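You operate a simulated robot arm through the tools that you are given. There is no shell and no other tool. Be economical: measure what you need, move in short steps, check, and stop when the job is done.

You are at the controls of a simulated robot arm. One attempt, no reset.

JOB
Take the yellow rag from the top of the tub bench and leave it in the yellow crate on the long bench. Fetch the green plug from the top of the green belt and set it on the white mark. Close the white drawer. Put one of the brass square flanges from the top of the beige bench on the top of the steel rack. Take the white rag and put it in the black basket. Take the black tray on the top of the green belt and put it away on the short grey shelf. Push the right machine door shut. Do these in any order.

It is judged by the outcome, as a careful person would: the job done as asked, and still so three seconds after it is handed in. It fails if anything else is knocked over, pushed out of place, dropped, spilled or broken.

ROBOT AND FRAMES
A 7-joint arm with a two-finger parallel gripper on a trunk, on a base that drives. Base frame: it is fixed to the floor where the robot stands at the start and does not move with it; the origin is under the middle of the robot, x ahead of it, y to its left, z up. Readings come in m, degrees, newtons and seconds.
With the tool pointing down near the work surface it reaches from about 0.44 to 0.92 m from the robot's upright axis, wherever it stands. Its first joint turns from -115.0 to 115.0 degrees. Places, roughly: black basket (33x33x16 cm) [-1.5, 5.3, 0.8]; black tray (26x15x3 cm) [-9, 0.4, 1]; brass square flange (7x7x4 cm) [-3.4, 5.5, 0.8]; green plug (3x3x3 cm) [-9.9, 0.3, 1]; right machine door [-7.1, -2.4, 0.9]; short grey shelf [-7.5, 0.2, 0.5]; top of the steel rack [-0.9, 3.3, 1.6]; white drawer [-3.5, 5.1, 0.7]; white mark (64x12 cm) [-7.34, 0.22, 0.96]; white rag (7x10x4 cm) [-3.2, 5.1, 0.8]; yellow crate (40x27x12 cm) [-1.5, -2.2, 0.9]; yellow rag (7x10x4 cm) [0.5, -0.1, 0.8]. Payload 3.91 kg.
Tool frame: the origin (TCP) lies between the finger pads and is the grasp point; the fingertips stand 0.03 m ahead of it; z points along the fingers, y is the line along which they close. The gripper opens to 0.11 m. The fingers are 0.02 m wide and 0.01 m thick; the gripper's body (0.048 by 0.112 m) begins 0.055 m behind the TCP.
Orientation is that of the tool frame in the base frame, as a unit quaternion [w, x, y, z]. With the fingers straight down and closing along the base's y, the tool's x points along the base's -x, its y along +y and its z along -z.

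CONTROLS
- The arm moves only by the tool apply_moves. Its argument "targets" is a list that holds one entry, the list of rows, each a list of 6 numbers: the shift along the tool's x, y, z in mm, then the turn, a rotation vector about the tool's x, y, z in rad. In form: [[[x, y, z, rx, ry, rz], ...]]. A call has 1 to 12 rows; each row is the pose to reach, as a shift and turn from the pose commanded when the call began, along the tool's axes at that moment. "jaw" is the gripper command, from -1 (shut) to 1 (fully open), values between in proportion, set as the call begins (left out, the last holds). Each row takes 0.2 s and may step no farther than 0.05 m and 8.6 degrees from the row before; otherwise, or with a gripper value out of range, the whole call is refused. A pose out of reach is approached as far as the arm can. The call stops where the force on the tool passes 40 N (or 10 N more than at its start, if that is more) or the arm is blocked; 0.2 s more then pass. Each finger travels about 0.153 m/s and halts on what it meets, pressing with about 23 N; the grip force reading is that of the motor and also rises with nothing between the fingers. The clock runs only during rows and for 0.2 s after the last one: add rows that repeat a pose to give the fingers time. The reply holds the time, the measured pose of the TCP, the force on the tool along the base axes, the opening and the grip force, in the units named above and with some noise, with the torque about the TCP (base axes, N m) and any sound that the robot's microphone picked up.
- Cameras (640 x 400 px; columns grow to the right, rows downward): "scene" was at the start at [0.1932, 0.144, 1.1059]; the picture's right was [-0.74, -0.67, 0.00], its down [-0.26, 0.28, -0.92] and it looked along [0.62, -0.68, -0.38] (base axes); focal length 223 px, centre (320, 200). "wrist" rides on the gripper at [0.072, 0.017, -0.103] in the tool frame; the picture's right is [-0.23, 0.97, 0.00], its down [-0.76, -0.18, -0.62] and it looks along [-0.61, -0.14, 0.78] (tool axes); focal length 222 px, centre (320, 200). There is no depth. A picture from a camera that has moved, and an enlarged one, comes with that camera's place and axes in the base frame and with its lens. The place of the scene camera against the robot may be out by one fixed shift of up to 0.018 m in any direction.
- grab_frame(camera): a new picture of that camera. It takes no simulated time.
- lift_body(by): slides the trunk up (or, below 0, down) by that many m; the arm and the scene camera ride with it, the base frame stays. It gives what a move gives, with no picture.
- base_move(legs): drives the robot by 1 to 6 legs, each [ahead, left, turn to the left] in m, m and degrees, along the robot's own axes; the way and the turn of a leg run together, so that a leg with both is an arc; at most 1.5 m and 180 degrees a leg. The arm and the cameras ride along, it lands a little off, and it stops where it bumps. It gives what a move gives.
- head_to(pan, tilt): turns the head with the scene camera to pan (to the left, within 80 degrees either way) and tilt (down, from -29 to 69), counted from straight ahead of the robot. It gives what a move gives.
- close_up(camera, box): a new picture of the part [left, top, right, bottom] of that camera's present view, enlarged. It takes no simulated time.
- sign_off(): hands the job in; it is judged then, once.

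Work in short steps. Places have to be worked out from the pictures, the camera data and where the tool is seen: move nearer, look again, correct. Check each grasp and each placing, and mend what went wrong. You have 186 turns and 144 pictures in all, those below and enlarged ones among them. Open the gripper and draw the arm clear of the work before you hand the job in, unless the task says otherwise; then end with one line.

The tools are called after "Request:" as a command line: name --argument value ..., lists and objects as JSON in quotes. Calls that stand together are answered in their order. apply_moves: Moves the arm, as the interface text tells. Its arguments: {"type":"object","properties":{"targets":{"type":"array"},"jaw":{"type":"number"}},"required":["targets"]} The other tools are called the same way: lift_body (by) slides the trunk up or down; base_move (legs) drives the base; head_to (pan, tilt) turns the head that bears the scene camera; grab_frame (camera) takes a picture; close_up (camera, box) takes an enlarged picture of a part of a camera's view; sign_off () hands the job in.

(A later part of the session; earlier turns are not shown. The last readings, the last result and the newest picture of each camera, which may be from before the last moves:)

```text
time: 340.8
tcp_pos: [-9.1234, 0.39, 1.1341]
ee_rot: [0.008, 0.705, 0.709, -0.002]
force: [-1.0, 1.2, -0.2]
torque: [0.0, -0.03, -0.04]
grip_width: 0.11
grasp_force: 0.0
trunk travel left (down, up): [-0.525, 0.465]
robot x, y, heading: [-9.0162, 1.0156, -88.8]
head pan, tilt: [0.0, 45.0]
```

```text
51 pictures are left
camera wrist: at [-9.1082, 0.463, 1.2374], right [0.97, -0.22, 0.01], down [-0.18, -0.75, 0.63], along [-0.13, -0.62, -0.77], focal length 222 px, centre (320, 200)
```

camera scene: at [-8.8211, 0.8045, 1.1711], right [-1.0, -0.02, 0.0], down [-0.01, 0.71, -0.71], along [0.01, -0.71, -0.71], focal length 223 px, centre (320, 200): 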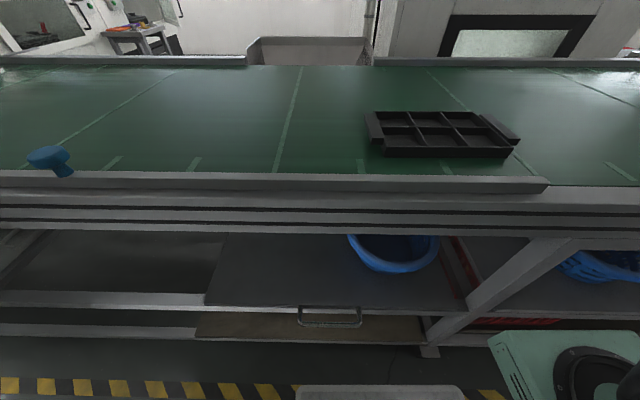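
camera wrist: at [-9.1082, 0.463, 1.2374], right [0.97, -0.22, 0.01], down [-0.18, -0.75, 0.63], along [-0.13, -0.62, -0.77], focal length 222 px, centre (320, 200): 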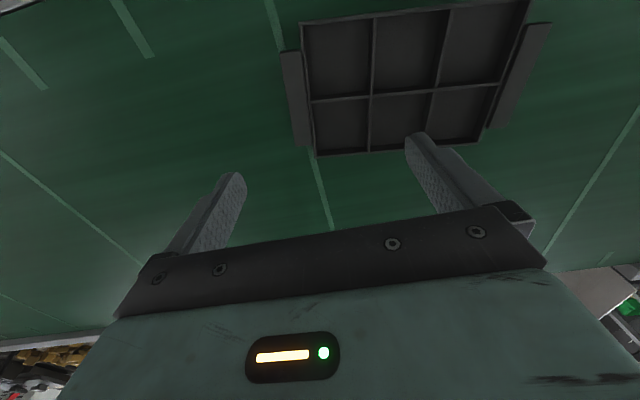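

The -x handle centre is about (-9.146, 0.398), tray turned about -10.5°. I'll grip handle + wall, inner finger in the near compartment: TCP (-9.1365, 0.4265), tool turned 0.19 rad. I go to z 1.05 first.

Request:
apply_moves --targets '[[[18, -6, 0, 0, 0, 0.1], [36, -13, 0, 0, 0, 0.19], [36, -13, 40, 0, 0, 0.19], [36, -13, 80, 0, 0, 0.19], [36, -13, 80, 0, 0, 0.19]]]'

Request:
grab_frame --camera "wrist"

Request:
close_up --camera "scene" --box '[400, 70, 580, 190]'

```text
time: 342.0
tcp_pos: [-9.1364, 0.4241, 1.0517]
ee_rot: [0.008, 0.77, 0.638, -0.001]
force: [0.7, -0.2, 0.1]
torque: [-0.01, 0.02, 0.0]
grip_width: 0.11
grasp_force: 0.1
trunk travel left (down, up): [-0.525, 0.465]
robot x, y, heading: [-9.0182, 1.0144, -88.8]
head pan, tilt: [0.0, 45.0]
```

```text
50 pictures are left
camera wrist: at [-9.1063, 0.4937, 1.1551], right [0.92, -0.4, 0.01], down [-0.32, -0.71, 0.63], along [-0.24, -0.58, -0.78], focal length 222 px, centre (320, 200)
```

wrist: 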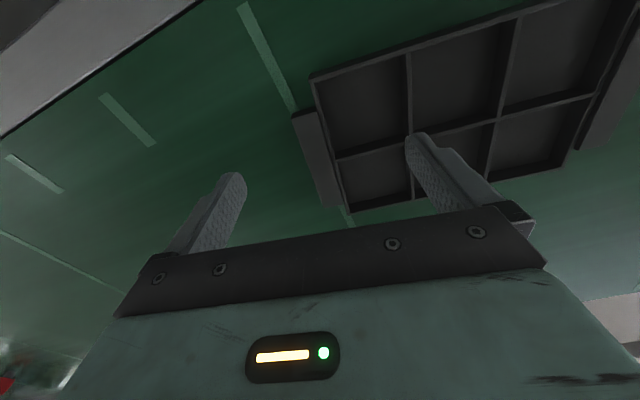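

```text
3.33 times, centred on (490, 130) of scene
camera zoom: at [-8.8206, 0.8046, 1.1711], right [-1.0, -0.02, 0.0], down [-0.02, 0.71, -0.71], along [0.02, -0.71, -0.71], focal length 744 px, centre (-247, 433)
```

zoom: 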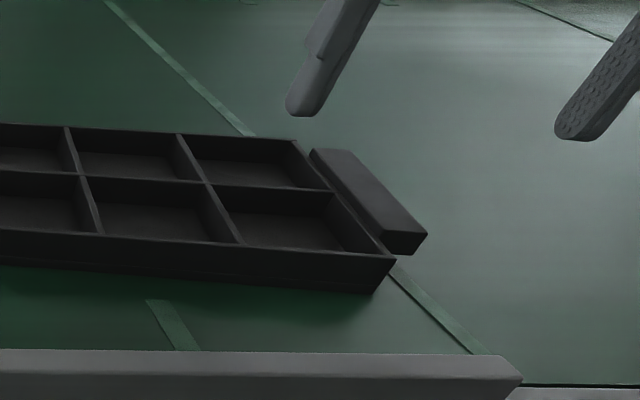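

Refined: handle + wall midpoint about (-9.136, 0.405), turn about -6.5°; near compartment centre y about 0.434. I adjust and lower to z 1.003.

Request:
apply_moves --targets '[[[10, 2, 15, 0, 0, -0.065], [10, 2, 30, 0, 0, -0.065], [10, 2, 42, 0, 0, -0.065], [10, 2, 48, 0, 0, -0.065], [10, 2, 48, 0, 0, -0.065]]]'

Request:
grab_frame --camera "wrist"

Request:
close_up --camera "scene" --box '[400, 70, 580, 190]'

```text
time: 343.2
tcp_pos: [-9.1296, 0.4339, 1.0064]
ee_rot: [0.008, 0.749, 0.663, -0.001]
force: [-0.3, 0.6, 0.4]
torque: [-0.01, -0.02, 0.0]
grip_width: 0.1098
grasp_force: 0.1
trunk travel left (down, up): [-0.525, 0.465]
robot x, y, heading: [-9.0192, 1.0158, -88.8]
head pan, tilt: [0.0, 45.0]
```

```text
48 pictures are left
camera wrist: at [-9.1059, 0.5052, 1.1101], right [0.94, -0.34, 0.01], down [-0.27, -0.73, 0.63], along [-0.21, -0.6, -0.78], focal length 222 px, centre (320, 200)
```

wrist: 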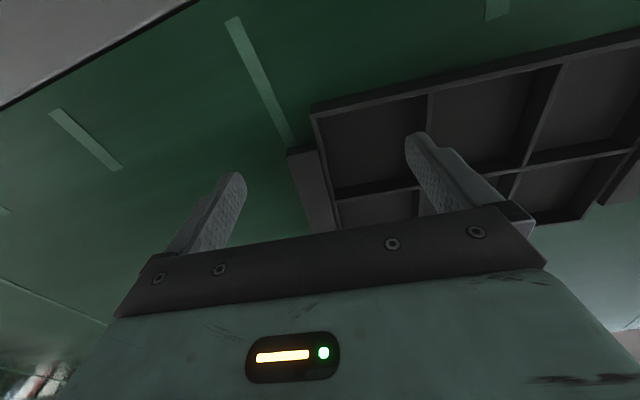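

```text
3.33 times, centred on (490, 130) of scene
camera zoom: at [-8.8206, 0.8046, 1.1711], right [-1.0, -0.02, 0.0], down [-0.02, 0.71, -0.71], along [0.02, -0.71, -0.71], focal length 744 px, centre (-247, 433)
```

zoom: 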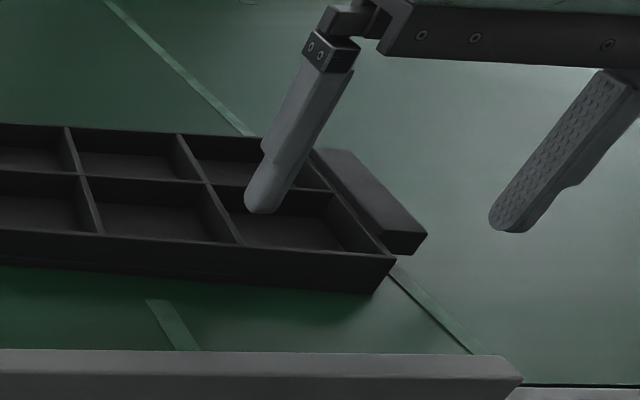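

The inner finger is in the near compartment; I shift 8 mm to -x, go 3 mm lower and close.

Request:
apply_moves --targets '[[[0, -8, 0, 0, 0, 0], [0, -8, 3, 0, 0, 0], [0, -8, 3, 0, 0, 0]]]'

Request:
apply_moves --targets '[[[0, 0, 0, 0, 0, 0], [0, 0, 0, 0, 0, 0], [0, 0, 0, 0, 0, 0], [0, 0, 0, 0, 0, 0]]]' --jaw -1

Request:
close_up --camera "scene" --box '[320, 70, 560, 200]'

```text
time: 344.0
tcp_pos: [-9.1368, 0.4343, 1.0039]
ee_rot: [0.009, 0.748, 0.663, -0.001]
force: [0.1, 0.4, 0.0]
torque: [-0.02, 0.03, 0.0]
grip_width: 0.1099
grasp_force: 0.1
trunk travel left (down, up): [-0.525, 0.465]
robot x, y, heading: [-9.0183, 1.0155, -88.7]
head pan, tilt: [0.0, 45.0]
```

```text
time: 345.0
tcp_pos: [-9.1377, 0.4345, 1.0032]
ee_rot: [0.009, 0.749, 0.663, -0.002]
force: [-1.1, -1.0, -0.3]
torque: [-0.12, 0.07, -0.26]
grip_width: 0.0217
grasp_force: 22.7
trunk travel left (down, up): [-0.525, 0.465]
robot x, y, heading: [-9.0179, 1.0185, -88.7]
head pan, tilt: [0.0, 45.0]
```

```text
2.67 times, centred on (440, 135) of scene
camera zoom: at [-8.8207, 0.8045, 1.1711], right [-1.0, -0.02, 0.0], down [-0.02, 0.71, -0.71], along [0.02, -0.71, -0.71], focal length 595 px, centre (0, 373)
```

zoom: 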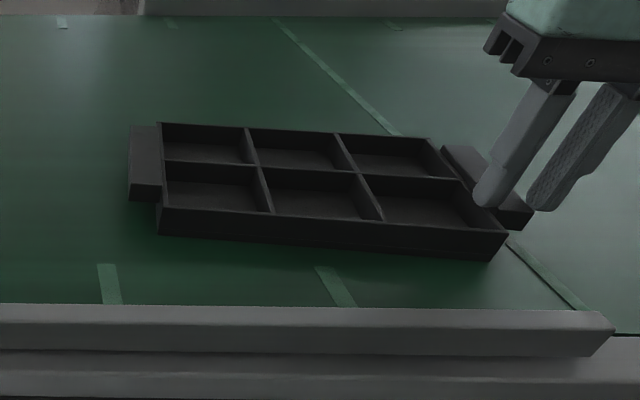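

Closed at 0.022. I zoom to see what exactly is pinched.

Request:
close_up --camera "scene" --box '[460, 100, 560, 170]'

Request:
grab_frame --camera "wrist"

```text
5.71 times, centred on (510, 135) of scene
camera zoom: at [-8.8207, 0.8045, 1.1711], right [-1.0, -0.02, 0.0], down [-0.02, 0.71, -0.71], along [0.02, -0.71, -0.71], focal length 1275 px, centre (-766, 571)
```

zoom: 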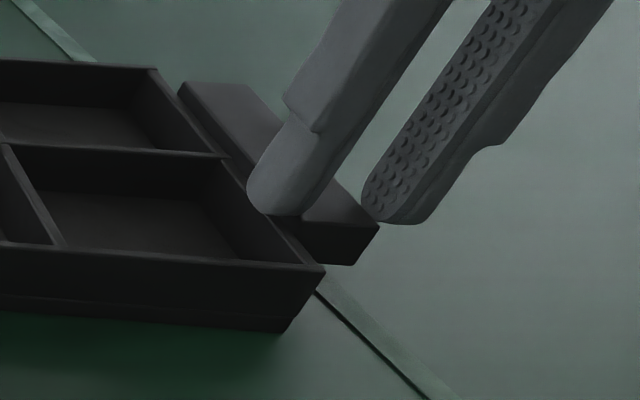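

```text
44 pictures are left
camera wrist: at [-9.1135, 0.5061, 1.1076], right [0.94, -0.34, 0.01], down [-0.27, -0.73, 0.63], along [-0.21, -0.6, -0.78], focal length 222 px, centre (320, 200)
```

wrist: 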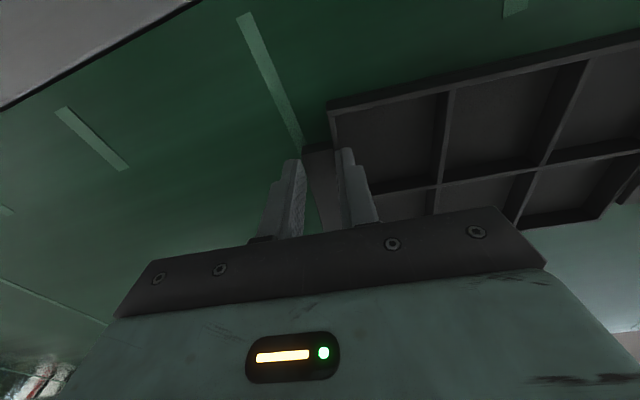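

It seems the inner finger rides on the wall top and only the raised handle is pinched. I open, go lower by up to 9 mm inside the compartment with the force watched, and close again.

Request:
apply_moves --targets '[[[0, 0, 0, 0, 0, 0], [0, 0, 0, 0, 0, 0], [0, 0, 0, 0, 0, 0], [0, 0, 3, 0, 0, 0], [0, 0, 6, 0, 0, 0], [0, 0, 9, 0, 0, 0], [0, 0, 9, 0, 0, 0]]]' --jaw 1

Request:
close_up --camera "scene" --box '[430, 90, 570, 180]'

```text
time: 346.6
tcp_pos: [-9.1381, 0.4348, 0.9945]
ee_rot: [0.008, 0.748, 0.663, -0.001]
force: [-0.8, 1.2, -0.1]
torque: [0.03, 0.02, 0.0]
grip_width: 0.11
grasp_force: 0.1
trunk travel left (down, up): [-0.525, 0.465]
robot x, y, heading: [-9.0175, 1.0168, -88.4]
head pan, tilt: [0.0, 45.0]
```

```text
4.44 times, centred on (500, 135) of scene
camera zoom: at [-8.8206, 0.8046, 1.1711], right [-1.0, -0.02, 0.0], down [-0.02, 0.71, -0.71], along [0.02, -0.71, -0.71], focal length 992 px, centre (-480, 489)
```

zoom: 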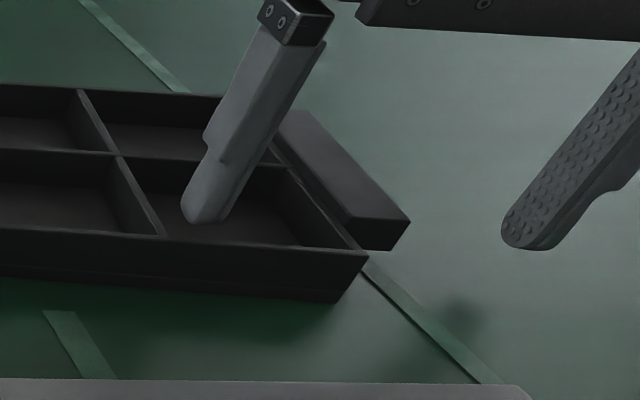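

Still no contact; I go down in 2 mm steps until the floor is felt.

Request:
apply_moves --targets '[[[0, 0, 2, 0, 0, 0], [0, 0, 4, 0, 0, 0], [0, 0, 6, 0, 0, 0], [0, 0, 8, 0, 0, 0]]]'

```text
time: 347.6
tcp_pos: [-9.1376, 0.4352, 0.9852]
ee_rot: [0.008, 0.749, 0.663, -0.001]
force: [0.2, 0.5, 0.6]
torque: [0.02, 0.01, 0.03]
grip_width: 0.1098
grasp_force: 0.0
trunk travel left (down, up): [-0.525, 0.465]
robot x, y, heading: [-9.0184, 1.0182, -88.9]
head pan, tilt: [0.0, 45.0]
```

Fingertips at 0.955 and still free, so the belt is lower than assumed. I continue.

Request:
apply_moves --targets '[[[0, 0, 2, 0, 0, 0], [0, 0, 4, 0, 0, 0], [0, 0, 6, 0, 0, 0], [0, 0, 8, 0, 0, 0]]]'

Request:
close_up --camera "scene" --box '[430, 90, 570, 180]'

```text
time: 348.5
tcp_pos: [-9.1372, 0.4344, 0.986]
ee_rot: [0.013, 0.749, 0.663, -0.004]
force: [-0.9, 10.4, 21.4]
torque: [0.33, -1.26, 0.54]
grip_width: 0.1094
grasp_force: 0.1
trunk travel left (down, up): [-0.525, 0.465]
robot x, y, heading: [-9.0178, 1.016, -88.7]
head pan, tilt: [0.0, 45.0]
stopped in row 4: the force on the tool passed its limit at 44 N (the readings are from after the stop); the commanded pose is now the measured one
```

```text
4.44 times, centred on (500, 135) of scene
camera zoom: at [-8.8206, 0.8056, 1.1712], right [-1.0, -0.02, 0.0], down [-0.02, 0.71, -0.71], along [0.02, -0.71, -0.71], focal length 992 px, centre (-480, 489)
```

zoom: 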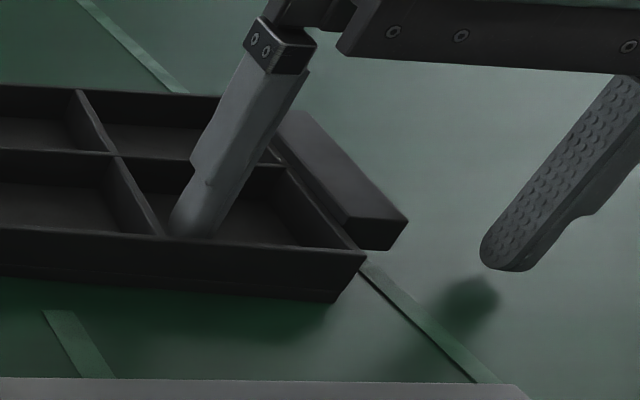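

The floor is felt at TCP about 0.985. I lift 2 mm and close on handle + wall.

Request:
apply_moves --targets '[[[0, 0, -2, 0, 0, 0], [0, 0, -2, 0, 0, 0]]]'

Request:
apply_moves --targets '[[[0, 0, 0, 0, 0, 0], [0, 0, 0, 0, 0, 0], [0, 0, 0, 0, 0, 0], [0, 0, 0, 0, 0, 0]]]' --jaw -1

Request:
close_up --camera "scene" --box '[430, 90, 570, 180]'

```text
time: 349.1
tcp_pos: [-9.1367, 0.4346, 0.9847]
ee_rot: [0.011, 0.749, 0.663, -0.004]
force: [-0.7, 4.2, 6.8]
torque: [0.13, -0.34, 0.18]
grip_width: 0.1095
grasp_force: 0.2
trunk travel left (down, up): [-0.525, 0.465]
robot x, y, heading: [-9.0205, 1.013, -88.9]
head pan, tilt: [0.0, 45.0]
```

```text
time: 350.1
tcp_pos: [-9.1388, 0.4339, 0.9859]
ee_rot: [0.012, 0.749, 0.662, -0.004]
force: [-11.7, -0.4, 10.9]
torque: [-0.01, 0.27, -0.13]
grip_width: 0.0256
grasp_force: 23.0
trunk travel left (down, up): [-0.525, 0.465]
robot x, y, heading: [-9.018, 1.017, -88.9]
head pan, tilt: [0.0, 45.0]
```

```text
4.44 times, centred on (500, 135) of scene
camera zoom: at [-8.8212, 0.8048, 1.1713], right [-1.0, -0.02, 0.0], down [-0.01, 0.71, -0.71], along [0.02, -0.71, -0.71], focal length 992 px, centre (-480, 489)
```

zoom: 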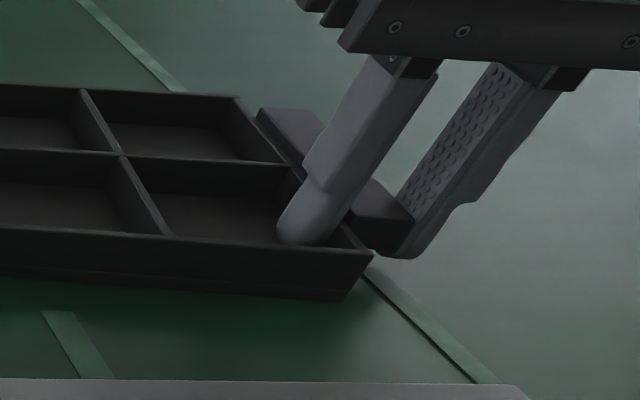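

Now the inner finger is in the compartment against the wall and the outer one on the handle (0.0256). I lift a little and check for droop and weight.

Request:
apply_moves --targets '[[[0, 0, -10, 0, 0, 0], [0, 0, -25, 0, 0, 0], [0, 0, -50, 0, 0, 0], [0, 0, -75, 0, 0, 0], [0, 0, -75, 0, 0, 0]]]'

Request:
grab_frame --camera "scene"

```text
time: 351.3
tcp_pos: [-9.1374, 0.4347, 1.0609]
ee_rot: [0.011, 0.748, 0.663, -0.003]
force: [-0.2, 0.4, -1.2]
torque: [0.08, 0.25, -0.02]
grip_width: 0.0255
grasp_force: 23.1
trunk travel left (down, up): [-0.525, 0.465]
robot x, y, heading: [-9.0208, 1.0167, -88.9]
head pan, tilt: [0.0, 45.0]
```

```text
40 pictures are left
camera scene: at [-8.8206, 0.8045, 1.171], right [-1.0, -0.02, 0.0], down [-0.02, 0.71, -0.71], along [0.02, -0.71, -0.71], focal length 223 px, centre (320, 200)
```

scene: 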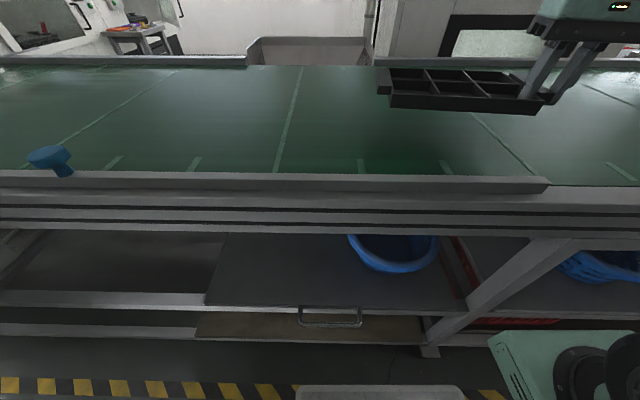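

The tray is light and level (about 1.2 N). I raise it, bring it nearer, and turn the hand so that the tray points away from me (-y).

Request:
apply_moves --targets '[[[0, 0, -45, 0, 0, 0], [30, -4, -80, 0, 0, 0], [70, -9, -100, 0, 0, 0], [109, -13, -110, 0, 0, 0]]]'

Request:
apply_moves --targets '[[[0, 0, 0, 0, 0, 0.1317], [0, 0, 0, 0, 0, 0.2634], [0, 0, 0, 0, 0, 0.3951], [0, 0, 0, 0, 0, 0.5268], [0, 0, 0, 0, 0, 0.6585], [0, 0, 0, 0, 0, 0.7902], [0, 0, 0, 0, 0, 0.9219], [0, 0, 0, 0, 0, 1.0536], [0, 0, 0, 0, 0, 1.1853], [0, 0, 0, 0, 0, 1.317], [0, 0, 0, 0, 0, 1.449], [0, 0, 0, 0, 0, 1.449]]]'

Request:
grab_frame --camera "scene"

```text
time: 352.3
tcp_pos: [-9.1377, 0.5317, 1.1642]
ee_rot: [0.011, 0.748, 0.663, -0.002]
force: [-0.3, 0.6, -2.0]
torque: [0.15, 0.24, 0.01]
grip_width: 0.0256
grasp_force: 22.7
out of reach, approached as far as the arm can: row 4
trunk travel left (down, up): [-0.525, 0.465]
robot x, y, heading: [-9.021, 1.0181, -88.9]
head pan, tilt: [0.0, 45.0]
```

```text
time: 354.9
tcp_pos: [-9.1362, 0.5313, 1.1621]
ee_rot: [0.01, 1.0, 0.0, 0.004]
force: [-0.7, 0.0, -1.9]
torque: [0.26, -0.1, 0.01]
grip_width: 0.0256
grasp_force: 22.8
trunk travel left (down, up): [-0.525, 0.465]
robot x, y, heading: [-9.0197, 1.0165, -88.6]
head pan, tilt: [0.0, 45.0]
```

```text
39 pictures are left
camera scene: at [-8.8207, 0.8045, 1.1711], right [-1.0, -0.02, 0.0], down [-0.02, 0.71, -0.71], along [0.02, -0.71, -0.71], focal length 223 px, centre (320, 200)
```

scene: 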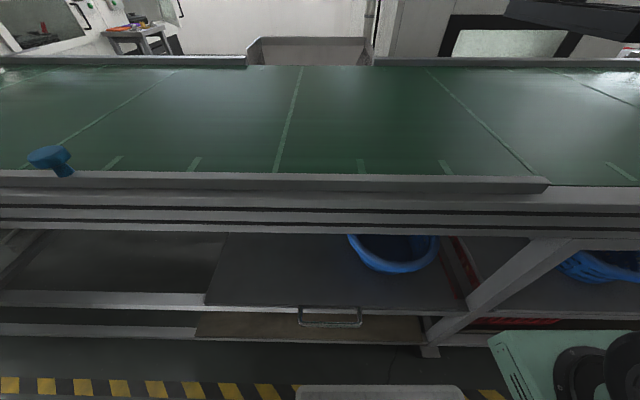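

I back off from the belt and drive left to the grey shelf, to put the tray's centre line at x about -7.22.

Request:
base_move --legs '[[-0.4, 0, -1.2], [0, 1.0, 0], [0, 0.94, 0]]'

Request:
lift_body --by -0.3

Request:
head_to --pan 0 --tilt 25

Request:
grab_frame --camera "scene"

```text
time: 366.7
tcp_pos: [-7.2206, 0.9442, 1.1625]
ee_rot: [0.01, 1.0, -0.014, 0.005]
force: [0.0, 0.8, -2.0]
torque: [0.24, -0.05, -0.01]
grip_width: 0.0258
grasp_force: 22.3
trunk travel left (down, up): [-0.525, 0.465]
robot x, y, heading: [-7.0865, 1.4273, -90.3]
head pan, tilt: [0.0, 45.0]
```

```text
time: 369.7
tcp_pos: [-7.2207, 0.9468, 0.8626]
ee_rot: [0.011, 1.0, -0.014, 0.005]
force: [-0.1, -0.4, -2.0]
torque: [0.22, -0.08, 0.01]
grip_width: 0.0258
grasp_force: 22.8
trunk travel left (down, up): [-0.225, 0.765]
robot x, y, heading: [-7.086, 1.425, -90.4]
head pan, tilt: [0.0, 45.0]
```

```text
time: 370.5
tcp_pos: [-7.2202, 0.9452, 0.8629]
ee_rot: [0.011, 1.0, -0.014, 0.005]
force: [-0.1, -0.3, -2.1]
torque: [0.21, -0.11, -0.02]
grip_width: 0.0255
grasp_force: 22.6
trunk travel left (down, up): [-0.225, 0.765]
robot x, y, heading: [-7.0907, 1.4287, -90.3]
head pan, tilt: [0.0, 25.0]
```

```text
38 pictures are left
camera scene: at [-6.8966, 1.1984, 0.9016], right [-1.0, 0.01, 0.0], down [0.0, 0.42, -0.91], along [0.0, -0.91, -0.42], focal length 223 px, centre (320, 200)
```

scene: 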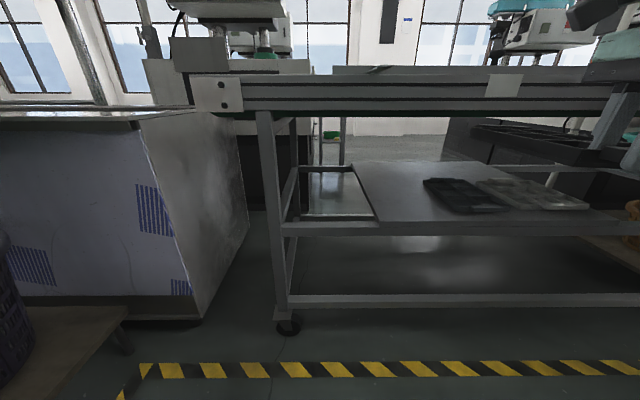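

The opening under the belt is about 0.53–0.89 high; the wrist joint sits about 0.2 m above the TCP, so with the trunk at its lowest the forearm can pass beneath flat. I lower the trunk fully and the arm to z about 0.60, in front of the shelf.

Request:
lift_body --by -0.22

Request:
apply_moves --targets '[[[0, 0, 20, 0, 0, 0], [0, 0, 42, 0, 0, 0], [0, 0, 42, 0, 0, 0]]]'

Request:
grab_frame --camera "scene"

Request:
grab_frame --camera "wrist"

```text
time: 372.8
tcp_pos: [-7.2217, 0.9435, 0.641]
ee_rot: [0.011, 1.0, -0.012, 0.006]
force: [-0.9, 0.0, -1.9]
torque: [0.21, -0.06, 0.01]
grip_width: 0.0255
grasp_force: 23.1
trunk travel left (down, up): [-0.005, 0.985]
robot x, y, heading: [-7.0919, 1.4234, -90.3]
head pan, tilt: [0.0, 25.0]
```

```text
time: 373.6
tcp_pos: [-7.2192, 0.9427, 0.5973]
ee_rot: [0.01, 1.0, -0.014, 0.005]
force: [0.2, 0.5, -2.1]
torque: [0.24, -0.04, -0.03]
grip_width: 0.0257
grasp_force: 23.1
out of reach, approached as far as the arm can: row 1
trunk travel left (down, up): [-0.005, 0.985]
robot x, y, heading: [-7.0833, 1.4258, -90.3]
head pan, tilt: [0.0, 25.0]
```

```text
37 pictures are left
camera scene: at [-6.8966, 1.1984, 0.6817], right [-1.0, 0.01, 0.0], down [0.0, 0.42, -0.91], along [0.0, -0.91, -0.42], focal length 223 px, centre (320, 200)
```

scene: 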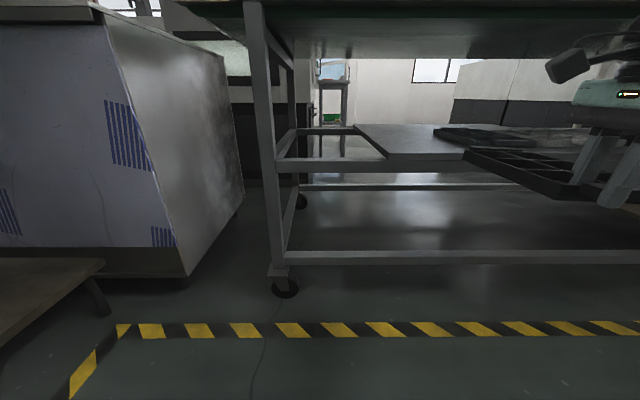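

```text
36 pictures are left
camera wrist: at [-7.1503, 0.926, 0.7025], right [-0.25, -0.97, 0.02], down [-0.76, 0.21, 0.61], along [-0.6, 0.14, -0.79], focal length 222 px, centre (320, 200)
```

wrist: 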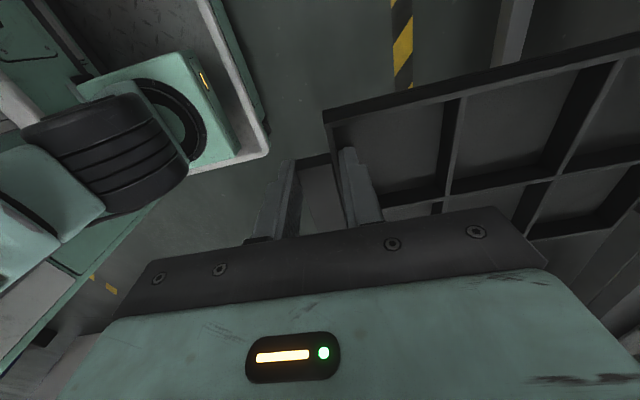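

The tray hangs level with its bottom near 0.56, shelf top about 0.53. I drive 0.08 m ahead and extend the arm to y about 0.66, then check the clearances.

Request:
base_move --legs '[[0.08, 0, 0]]'

Request:
apply_moves --targets '[[[0, 40, 0, 0, 0, 0], [0, 80, 0, 0, 0, 0], [0, 120, 0, 0, 0, 0], [0, 160, 0, 0, 0, 0], [0, 200, 0, 0, 0, 0], [0, 200, 0, 0, 0, 0]]]'

Request:
head_to --pan -25 --tilt 10

Request:
grab_frame --camera "scene"

```text
time: 374.7
tcp_pos: [-7.2208, 0.8617, 0.5961]
ee_rot: [0.009, 1.0, -0.011, 0.005]
force: [-0.6, 0.1, -1.4]
torque: [0.23, -0.07, -0.01]
grip_width: 0.0256
grasp_force: 23.4
trunk travel left (down, up): [-0.005, 0.985]
robot x, y, heading: [-7.0889, 1.3453, -90.1]
head pan, tilt: [0.0, 25.0]
```

```text
time: 376.1
tcp_pos: [-7.221, 0.6632, 0.6026]
ee_rot: [0.01, 1.0, -0.012, 0.005]
force: [0.3, -0.3, -1.7]
torque: [0.23, -0.11, 0.01]
grip_width: 0.0256
grasp_force: 22.4
trunk travel left (down, up): [-0.005, 0.985]
robot x, y, heading: [-7.0898, 1.3442, -90.1]
head pan, tilt: [0.0, 25.0]
```

```text
time: 377.0
tcp_pos: [-7.2221, 0.6622, 0.6011]
ee_rot: [0.009, 1.0, -0.012, 0.005]
force: [0.9, -0.1, -2.5]
torque: [0.22, -0.08, -0.07]
grip_width: 0.0255
grasp_force: 23.2
trunk travel left (down, up): [-0.005, 0.985]
robot x, y, heading: [-7.0877, 1.3487, -90.2]
head pan, tilt: [-25.0, 10.0]
```

```text
35 pictures are left
camera scene: at [-6.9355, 1.1265, 0.706], right [-0.91, 0.42, 0.0], down [0.07, 0.16, -0.98], along [-0.42, -0.89, -0.17], focal length 223 px, centre (320, 200)
```

scene: 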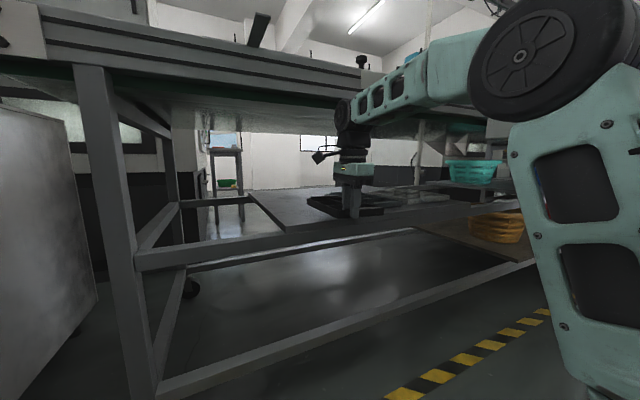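

The wrist is just below the rail level, forearm nearly flat. I lower the tray to feel the shelf first.

Request:
apply_moves --targets '[[[0, 0, 10, 0, 0, 0], [0, 0, 18, 0, 0, 0], [0, 0, 24, 0, 0, 0], [0, 0, 29, 0, 0, 0], [0, 0, 34, 0, 0, 0], [0, 0, 39, 0, 0, 0], [0, 0, 44, 0, 0, 0]]]'

Request:
grab_frame --camera "scene"

```text
time: 378.6
tcp_pos: [-7.2245, 0.6606, 0.559]
ee_rot: [0.01, 1.0, -0.013, 0.004]
force: [1.4, 9.6, 13.4]
torque: [-0.9, 0.02, 0.02]
grip_width: 0.029
grasp_force: 23.1
trunk travel left (down, up): [-0.005, 0.985]
robot x, y, heading: [-7.0879, 1.3465, -90.3]
head pan, tilt: [-25.0, 10.0]
```

```text
34 pictures are left
camera scene: at [-6.9356, 1.1271, 0.7061], right [-0.91, 0.43, 0.0], down [0.07, 0.16, -0.98], along [-0.42, -0.89, -0.17], focal length 223 px, centre (320, 200)
```

scene: 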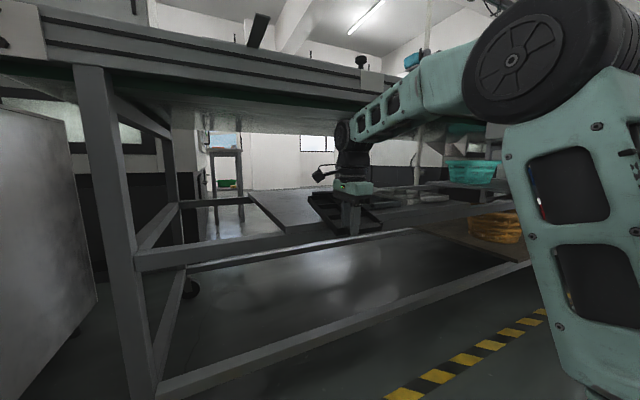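

The tray touched the shelf's front (about TCP 0.567). I lift 9 mm and slide it in towards y 0.56.

Request:
apply_moves --targets '[[[0, 0, -9, 0, 0, 0], [0, 25, -9, 0, 0, 0], [0, 50, -9, 0, 0, 0], [0, 75, -9, 0, 0, 0], [0, 100, -9, 0, 0, 0], [0, 100, -9, 0, 0, 0]]]'

Request:
grab_frame --camera "scene"

Request:
grab_frame --camera "wrist"

```text
time: 379.5
tcp_pos: [-7.2254, 0.6057, 0.573]
ee_rot: [0.015, 1.0, -0.012, 0.005]
force: [0.4, 3.9, 15.8]
torque: [-0.24, 0.1, -0.02]
grip_width: 0.0289
grasp_force: 22.4
trunk travel left (down, up): [-0.005, 0.985]
robot x, y, heading: [-7.0894, 1.3459, -90.3]
head pan, tilt: [-25.0, 10.0]
stopped in row 4: the force on the tool passed its limit at 47 N (the readings are from after the stop); the commanded pose is now the measured one
```

```text
33 pictures are left
camera scene: at [-6.9356, 1.127, 0.7062], right [-0.91, 0.43, 0.0], down [0.07, 0.16, -0.98], along [-0.42, -0.89, -0.17], focal length 223 px, centre (320, 200)
```

scene: 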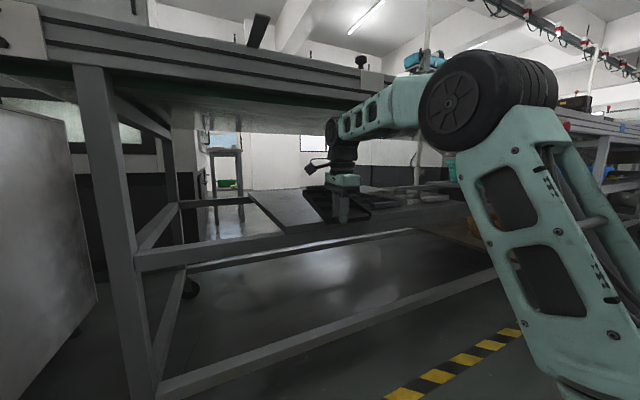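

```text
32 pictures are left
camera wrist: at [-7.1554, 0.5899, 0.6786], right [-0.25, -0.97, 0.02], down [-0.76, 0.21, 0.61], along [-0.6, 0.13, -0.79], focal length 222 px, centre (320, 200)
```

wrist: 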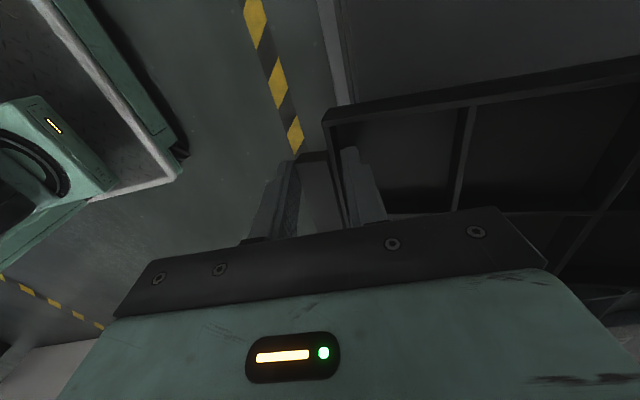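

Stopped by a 47 N contact at y 0.606, pushing upward. I zoom on the tray to see its tilt.

Request:
close_up --camera "scene" --box '[260, 110, 460, 240]'

```text
3.08 times, centred on (360, 175) of scene
camera zoom: at [-6.9356, 1.127, 0.7062], right [-0.91, 0.43, 0.0], down [0.07, 0.16, -0.98], along [-0.42, -0.89, -0.17], focal length 687 px, centre (197, 277)
```

zoom: 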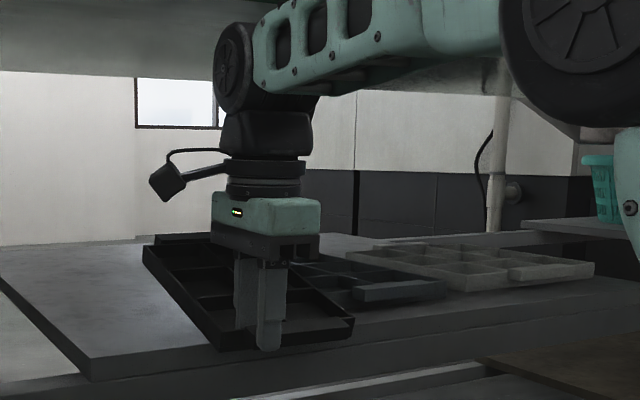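

My tray seems very near the black tray already there, perhaps touching it. I lift 12 mm, draw back 30 mm, shift 25 mm to +x, and look.

Request:
apply_moves --targets '[[[0, 0, -12, 0, 0, 0], [0, -30, -12, 0, 0, 0], [25, -30, -12, 0, 0, 0], [25, -30, -12, 0, 0, 0]]]'

Request:
close_up --camera "scene" --box '[260, 110, 460, 240]'

```text
time: 380.5
tcp_pos: [-7.2001, 0.6353, 0.5829]
ee_rot: [0.011, 1.0, -0.013, 0.005]
force: [0.4, -0.1, -1.8]
torque: [0.25, -0.08, 0.0]
grip_width: 0.0256
grasp_force: 23.4
trunk travel left (down, up): [-0.005, 0.985]
robot x, y, heading: [-7.0906, 1.3447, -90.0]
head pan, tilt: [-25.0, 10.0]
```

```text
3.08 times, centred on (360, 175) of scene
camera zoom: at [-6.9357, 1.1266, 0.706], right [-0.91, 0.43, 0.0], down [0.07, 0.16, -0.98], along [-0.42, -0.89, -0.17], focal length 687 px, centre (197, 277)
```

zoom: 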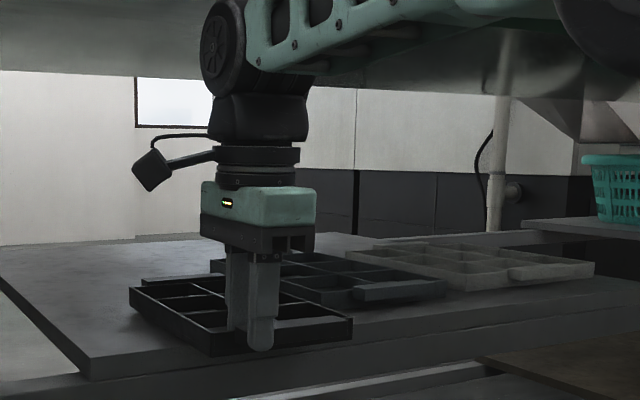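

Now the tray is level again and free. I slide it in at this height (z 0.583) to y about 0.54.

Request:
apply_moves --targets '[[[0, 25, 0, 0, 0, 0], [0, 50, 0, 0, 0, 0], [0, 70, 0, 0, 0, 0], [0, 90, 0, 0, 0, 0], [0, 90, 0, 0, 0, 0]]]'

Request:
close_up --camera "scene" --box '[240, 60, 480, 240]'

```text
time: 381.7
tcp_pos: [-7.2035, 0.5444, 0.5853]
ee_rot: [0.011, 1.0, -0.012, 0.005]
force: [-0.4, 0.2, -1.3]
torque: [0.22, -0.07, 0.01]
grip_width: 0.0254
grasp_force: 23.4
trunk travel left (down, up): [-0.005, 0.985]
robot x, y, heading: [-7.087, 1.3451, -90.0]
head pan, tilt: [-25.0, 10.0]
```

```text
2.22 times, centred on (360, 150) of scene
camera zoom: at [-6.9356, 1.1266, 0.706], right [-0.91, 0.43, 0.0], down [0.07, 0.16, -0.98], along [-0.42, -0.89, -0.17], focal length 496 px, centre (231, 311)
```

zoom: 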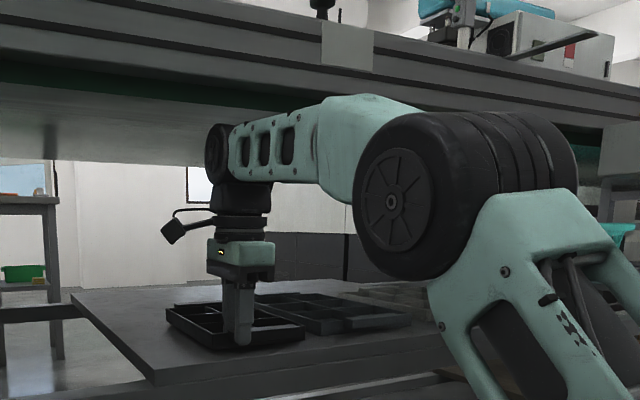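

The tray is in under the belt with free clearances. I go 15 mm deeper and lower it onto the shelf.

Request:
apply_moves --targets '[[[0, 15, 0, 0, 0, 0], [0, 15, 8, 0, 0, 0], [0, 15, 13, 0, 0, 0], [0, 15, 17, 0, 0, 0], [0, 15, 20, 0, 0, 0], [0, 15, 23, 0, 0, 0]]]'

Request:
close_up --camera "scene" --box '[260, 140, 420, 240]'

```text
time: 382.7
tcp_pos: [-7.2051, 0.5305, 0.5758]
ee_rot: [0.019, 1.0, -0.012, 0.005]
force: [2.1, 5.0, 14.8]
torque: [0.19, 0.0, -0.02]
grip_width: 0.0254
grasp_force: 23.0
trunk travel left (down, up): [-0.005, 0.985]
robot x, y, heading: [-7.0901, 1.3444, -90.1]
head pan, tilt: [-25.0, 10.0]
stopped in row 5: the force on the tool passed its limit at 44 N (the readings are from after the stop); the commanded pose is now the measured one
```

```text
4.00 times, centred on (340, 190) of scene
camera zoom: at [-6.9355, 1.1271, 0.7059], right [-0.91, 0.43, 0.0], down [0.07, 0.16, -0.98], along [-0.42, -0.89, -0.17], focal length 893 px, centre (240, 240)
```

zoom: 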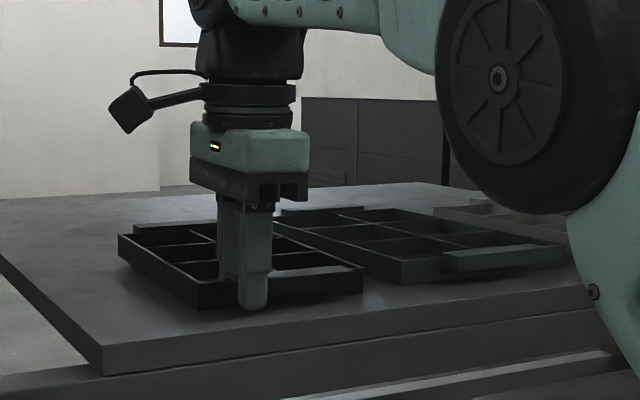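

The tray lies flat on the shelf, wholly inside the edge and clear of its neighbour. Headroom is small, so I open to 8 cm and leave by tilting the hand back while rising a little.

Request:
apply_moves --targets '[[[0, 0, -1, 0, 0, 0], [0, 0, -1, 0, 0, 0], [0, 0, -1, 0, 0, 0]]]' --jaw 0.45

Request:
apply_moves --targets '[[[0, 0, -6, -0.1, 0, 0], [0, 0, -11, -0.2, 0, 0], [0, 0, -15, -0.3, 0, 0], [0, 0, -18, -0.4, 0, 0], [0, 0, -20, -0.46, 0, 0], [0, 0, -20, -0.46, 0, 0]]]'

Request:
close_up --camera "scene" --box '[240, 60, 480, 240]'

```text
time: 383.5
tcp_pos: [-7.2052, 0.5297, 0.575]
ee_rot: [0.017, 1.0, -0.011, 0.005]
force: [0.5, 0.1, 5.6]
torque: [-0.29, 0.06, -0.02]
grip_width: 0.0798
grasp_force: 0.2
trunk travel left (down, up): [-0.005, 0.985]
robot x, y, heading: [-7.091, 1.3461, -89.8]
head pan, tilt: [-25.0, 10.0]
```

```text
time: 384.9
tcp_pos: [-7.2044, 0.5287, 0.5938]
ee_rot: [0.245, 0.97, -0.012, 0.002]
force: [-0.4, 0.5, 0.1]
torque: [0.0, -0.01, -0.01]
grip_width: 0.0798
grasp_force: 0.0
trunk travel left (down, up): [-0.005, 0.985]
robot x, y, heading: [-7.0886, 1.3446, -90.3]
head pan, tilt: [-25.0, 10.0]
```

```text
2.22 times, centred on (360, 150) of scene
camera zoom: at [-6.9356, 1.1267, 0.706], right [-0.91, 0.43, 0.0], down [0.07, 0.16, -0.98], along [-0.42, -0.89, -0.17], focal length 496 px, centre (231, 311)
```

zoom: 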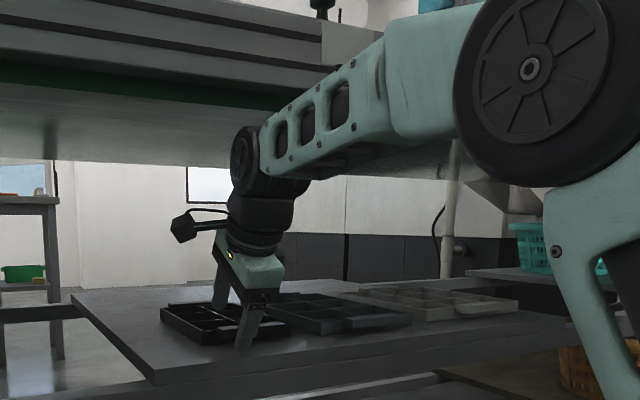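

The hand is out of the compartment (tips above the tray rim). I back the base straight away from the shelf.

Request:
base_move --legs '[[-0.35, 0, 0]]'

Request:
head_to --pan 0 --tilt 10

Request:
grab_frame --camera "scene"

```text
time: 387.2
tcp_pos: [-7.2043, 0.879, 0.5932]
ee_rot: [0.245, 0.969, -0.014, 0.001]
force: [-0.3, -0.4, 0.2]
torque: [-0.02, 0.02, 0.01]
grip_width: 0.0797
grasp_force: 0.1
trunk travel left (down, up): [-0.005, 0.985]
robot x, y, heading: [-7.0844, 1.6947, -90.5]
head pan, tilt: [-25.0, 10.0]
```

```text
time: 388.1
tcp_pos: [-7.2043, 0.8802, 0.5936]
ee_rot: [0.245, 0.969, -0.014, 0.002]
force: [0.8, 0.5, 0.1]
torque: [0.0, 0.0, 0.0]
grip_width: 0.0798
grasp_force: 0.1
trunk travel left (down, up): [-0.005, 0.985]
robot x, y, heading: [-7.0837, 1.6964, -90.1]
head pan, tilt: [0.0, 10.0]
```

```text
26 pictures are left
camera scene: at [-6.8956, 1.4659, 0.706], right [-1.0, 0.01, 0.0], down [0.0, 0.17, -0.98], along [-0.01, -0.98, -0.17], focal length 223 px, centre (320, 200)
```

scene: 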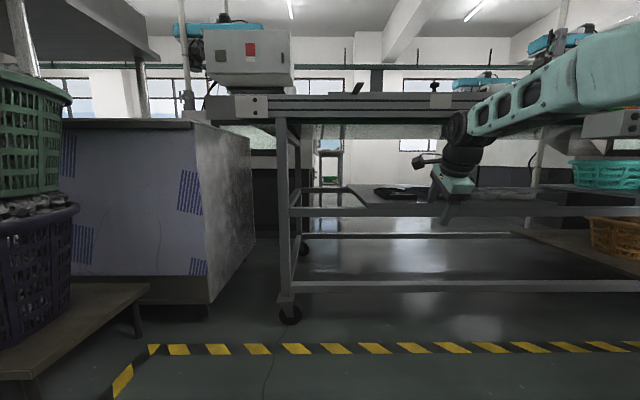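

The tray is put away on the grey shelf. I raise the trunk, straighten the tool and pull the arm in before the long drive to the machine door.

Request:
lift_body --by 0.4

Request:
apply_moves --targets '[[[0, -20, -20, 0.12, 0, 0], [0, -45, -50, 0.24, 0, 0], [0, -75, -80, 0.36, 0, 0], [0, -105, -105, 0.48, 0, 0], [0, -140, -125, 0.48, 0, 0], [0, -175, -140, 0.48, 0, 0], [0, -210, -155, 0.48, 0, 0], [0, -240, -170, 0.48, 0, 0]]]' --jaw -1

```text
time: 391.9
tcp_pos: [-7.2046, 0.879, 0.9942]
ee_rot: [0.244, 0.97, -0.015, 0.002]
force: [-0.2, -0.8, -0.5]
torque: [0.0, -0.01, 0.03]
grip_width: 0.08
grasp_force: 0.0
trunk travel left (down, up): [-0.405, 0.585]
robot x, y, heading: [-7.0889, 1.6917, -90.3]
head pan, tilt: [0.0, 10.0]
```

```text
time: 393.7
tcp_pos: [-7.1972, 1.1715, 1.0282]
ee_rot: [0.007, 1.0, -0.014, 0.005]
force: [0.1, 0.3, 0.7]
torque: [-0.03, -0.02, 0.02]
grip_width: 0.0002
grasp_force: 23.4
trunk travel left (down, up): [-0.405, 0.585]
robot x, y, heading: [-7.0875, 1.6946, -90.0]
head pan, tilt: [0.0, 10.0]
```

I turn to face +x and drive back along the corridor toward x about -0.95.

Request:
base_move --legs '[[0, 0, 90], [1.5, 0, 0], [1.5, 0, 0]]'

```text
time: 411.7
tcp_pos: [-3.6114, 1.3046, 1.0306]
ee_rot: [0.001, 0.736, 0.677, 0.008]
force: [0.3, 0.2, 0.0]
torque: [0.03, 0.05, -0.01]
grip_width: 0.0
grasp_force: 22.9
trunk travel left (down, up): [-0.405, 0.585]
robot x, y, heading: [-4.1239, 1.4474, -3.8]
head pan, tilt: [0.0, 10.0]
```

Heading drifted by -3.8°; I correct it and go on.

Request:
base_move --legs '[[0, 0, 5], [1.5, 0.2, 0], [1.5, 0, 0], [0.2, 0, 0], [0, 0, -91], [1.3, 0, 0]]'

```text
refused: leg 2 is longer than a leg can be; nothing moved
```

Request:
base_move --legs '[[0, 0, 5], [1.4, 0.2, 0], [1.5, 0, 0], [0.3, 0, 0], [0, 0, -91], [1.2, 0, 0]]'

```text
time: 437.6
tcp_pos: [-1.0031, 0.0731, 1.0289]
ee_rot: [0.007, 1.0, -0.005, 0.006]
force: [0.1, -0.4, 1.4]
torque: [-0.02, -0.02, 0.01]
grip_width: 0.0001
grasp_force: 22.9
trunk travel left (down, up): [-0.405, 0.585]
robot x, y, heading: [-0.9015, 0.6001, -89.5]
head pan, tilt: [0.0, 10.0]
```

Now down the free floor to y about -1.0, then west along the belt's south side; I stop at x about -3.6 to look.

Request:
base_move --legs '[[1.5, 0, 0], [0, 0, -90.5], [1.4, 0.1, 0], [1.3, 0.1, 0]]'

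Request:
head_to --pan 20 --tilt 10

Request:
grab_frame --camera "scene"

```text
time: 461.7
tcp_pos: [-4.0815, -1.0178, 1.0296]
ee_rot: [-0.008, -0.701, 0.713, 0.001]
force: [0.5, -0.1, -0.3]
torque: [0.01, 0.02, 0.01]
grip_width: 0.0
grasp_force: 23.1
trunk travel left (down, up): [-0.405, 0.585]
robot x, y, heading: [-3.5586, -1.123, -180.1]
head pan, tilt: [0.0, 10.0]
```

```text
time: 462.5
tcp_pos: [-4.0827, -1.0182, 1.0299]
ee_rot: [-0.008, -0.701, 0.713, 0.001]
force: [-0.4, 1.4, 0.5]
torque: [-0.02, -0.02, 0.02]
grip_width: 0.0
grasp_force: 22.5
trunk travel left (down, up): [-0.405, 0.585]
robot x, y, heading: [-3.5589, -1.1196, -180.0]
head pan, tilt: [20.0, 10.0]
```

```text
25 pictures are left
camera scene: at [-3.7984, -1.3525, 1.106], right [-0.34, 0.94, 0.0], down [0.16, 0.06, -0.98], along [-0.92, -0.34, -0.17], focal length 223 px, centre (320, 200)
```

scene: 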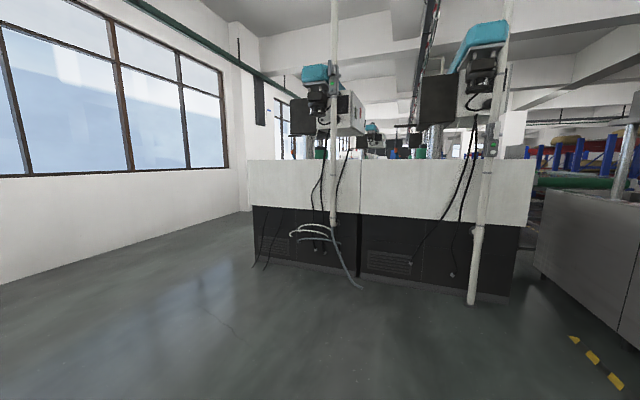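

The machine block's back is at x about -5.8, y -2.84..-0.5; a wide passage runs on its left by the windows. I drive around to y about -3.65.

Request:
base_move --legs '[[0.85, 1.2, 0], [0.3, 1.3, 0], [1.2, 0, 0]]'

Request:
head_to --pan -10 --tilt 15

Request:
grab_frame --camera "scene"

```text
time: 481.8
tcp_pos: [-6.4547, -3.4827, 1.0297]
ee_rot: [-0.008, -0.693, 0.721, 0.002]
force: [0.6, 0.1, -0.1]
torque: [0.0, 0.0, 0.0]
grip_width: 0.0002
grasp_force: 23.2
trunk travel left (down, up): [-0.405, 0.585]
robot x, y, heading: [-5.9332, -3.5957, 178.9]
head pan, tilt: [20.0, 10.0]
```

```text
time: 482.7
tcp_pos: [-6.4557, -3.4835, 1.0291]
ee_rot: [-0.009, -0.693, 0.721, 0.001]
force: [0.1, 0.1, -0.3]
torque: [-0.04, -0.03, -0.02]
grip_width: 0.0
grasp_force: 23.2
trunk travel left (down, up): [-0.405, 0.585]
robot x, y, heading: [-5.9352, -3.5971, 179.0]
head pan, tilt: [-10.0, 15.0]
```

```text
24 pictures are left
camera scene: at [-6.1822, -3.775, 1.0979], right [0.19, 0.98, 0.0], down [0.25, -0.05, -0.97], along [-0.95, 0.18, -0.26], focal length 223 px, centre (320, 200)
```

scene: 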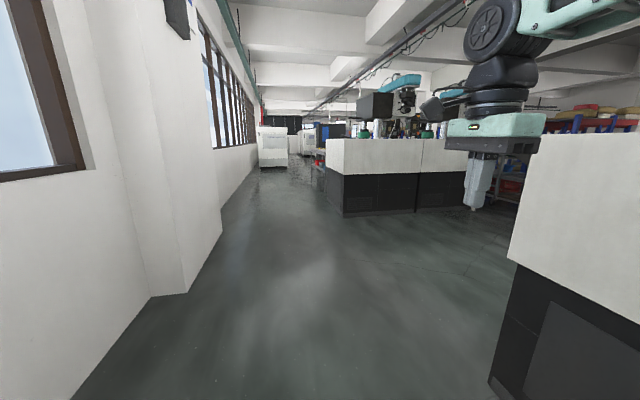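

Free floor ahead. I drive west to about (-7.95, -3.5), turn right to face +y and look right at the machine front.

Request:
base_move --legs '[[1.0, 0, 1], [1.0, 0, 0], [0, 0, -90]]'

Request:
head_to --pan -35 --tilt 12

Request:
grab_frame --camera "scene"

```text
time: 496.3
tcp_pos: [-7.8159, -3.0775, 1.0291]
ee_rot: [-0.005, -0.003, 1.0, 0.007]
force: [1.1, -0.3, -1.3]
torque: [-0.01, -0.01, -0.01]
grip_width: 0.0001
grasp_force: 22.9
trunk travel left (down, up): [-0.405, 0.585]
robot x, y, heading: [-7.9054, -3.6032, 91.7]
head pan, tilt: [-10.0, 15.0]
```

```text
time: 497.2
tcp_pos: [-7.8164, -3.0766, 1.0294]
ee_rot: [-0.006, -0.004, 1.0, 0.008]
force: [-0.2, -0.3, 0.1]
torque: [0.01, 0.04, 0.02]
grip_width: 0.0
grasp_force: 23.2
trunk travel left (down, up): [-0.405, 0.585]
robot x, y, heading: [-7.909, -3.6055, 91.7]
head pan, tilt: [-35.0, 12.0]
```

```text
23 pictures are left
camera scene: at [-8.0758, -3.382, 1.1028], right [0.84, -0.55, 0.0], down [-0.11, -0.17, -0.98], along [0.54, 0.82, -0.21], focal length 223 px, centre (320, 200)
```

scene: 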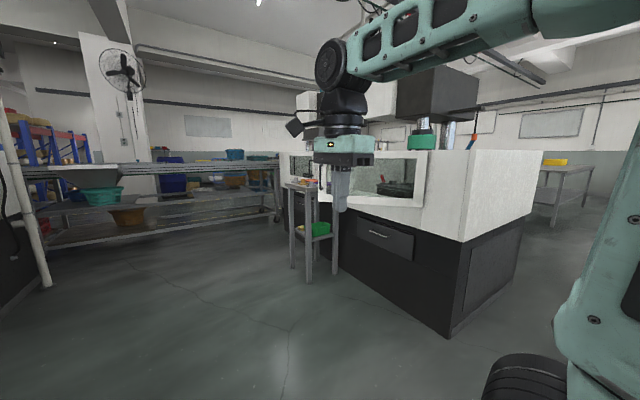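

The machine front faces -x. I zoom on the door area, partly hidden by the gripper.

Request:
close_up --camera "scene" --box '[260, 110, 480, 270]'

```text
2.50 times, centred on (370, 190) of scene
camera zoom: at [-8.0758, -3.382, 1.1028], right [0.84, -0.55, 0.0], down [-0.11, -0.17, -0.98], along [0.54, 0.82, -0.21], focal length 558 px, centre (195, 225)
```

zoom: 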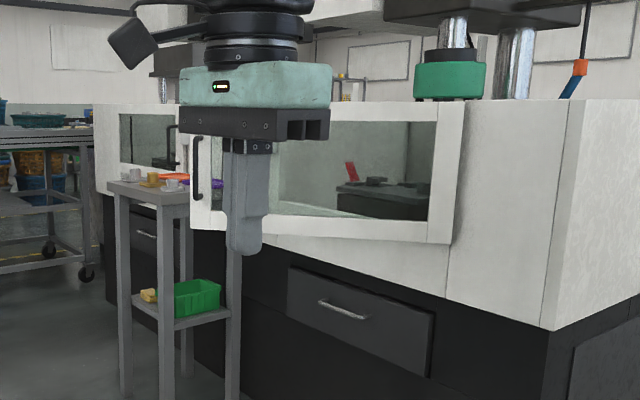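

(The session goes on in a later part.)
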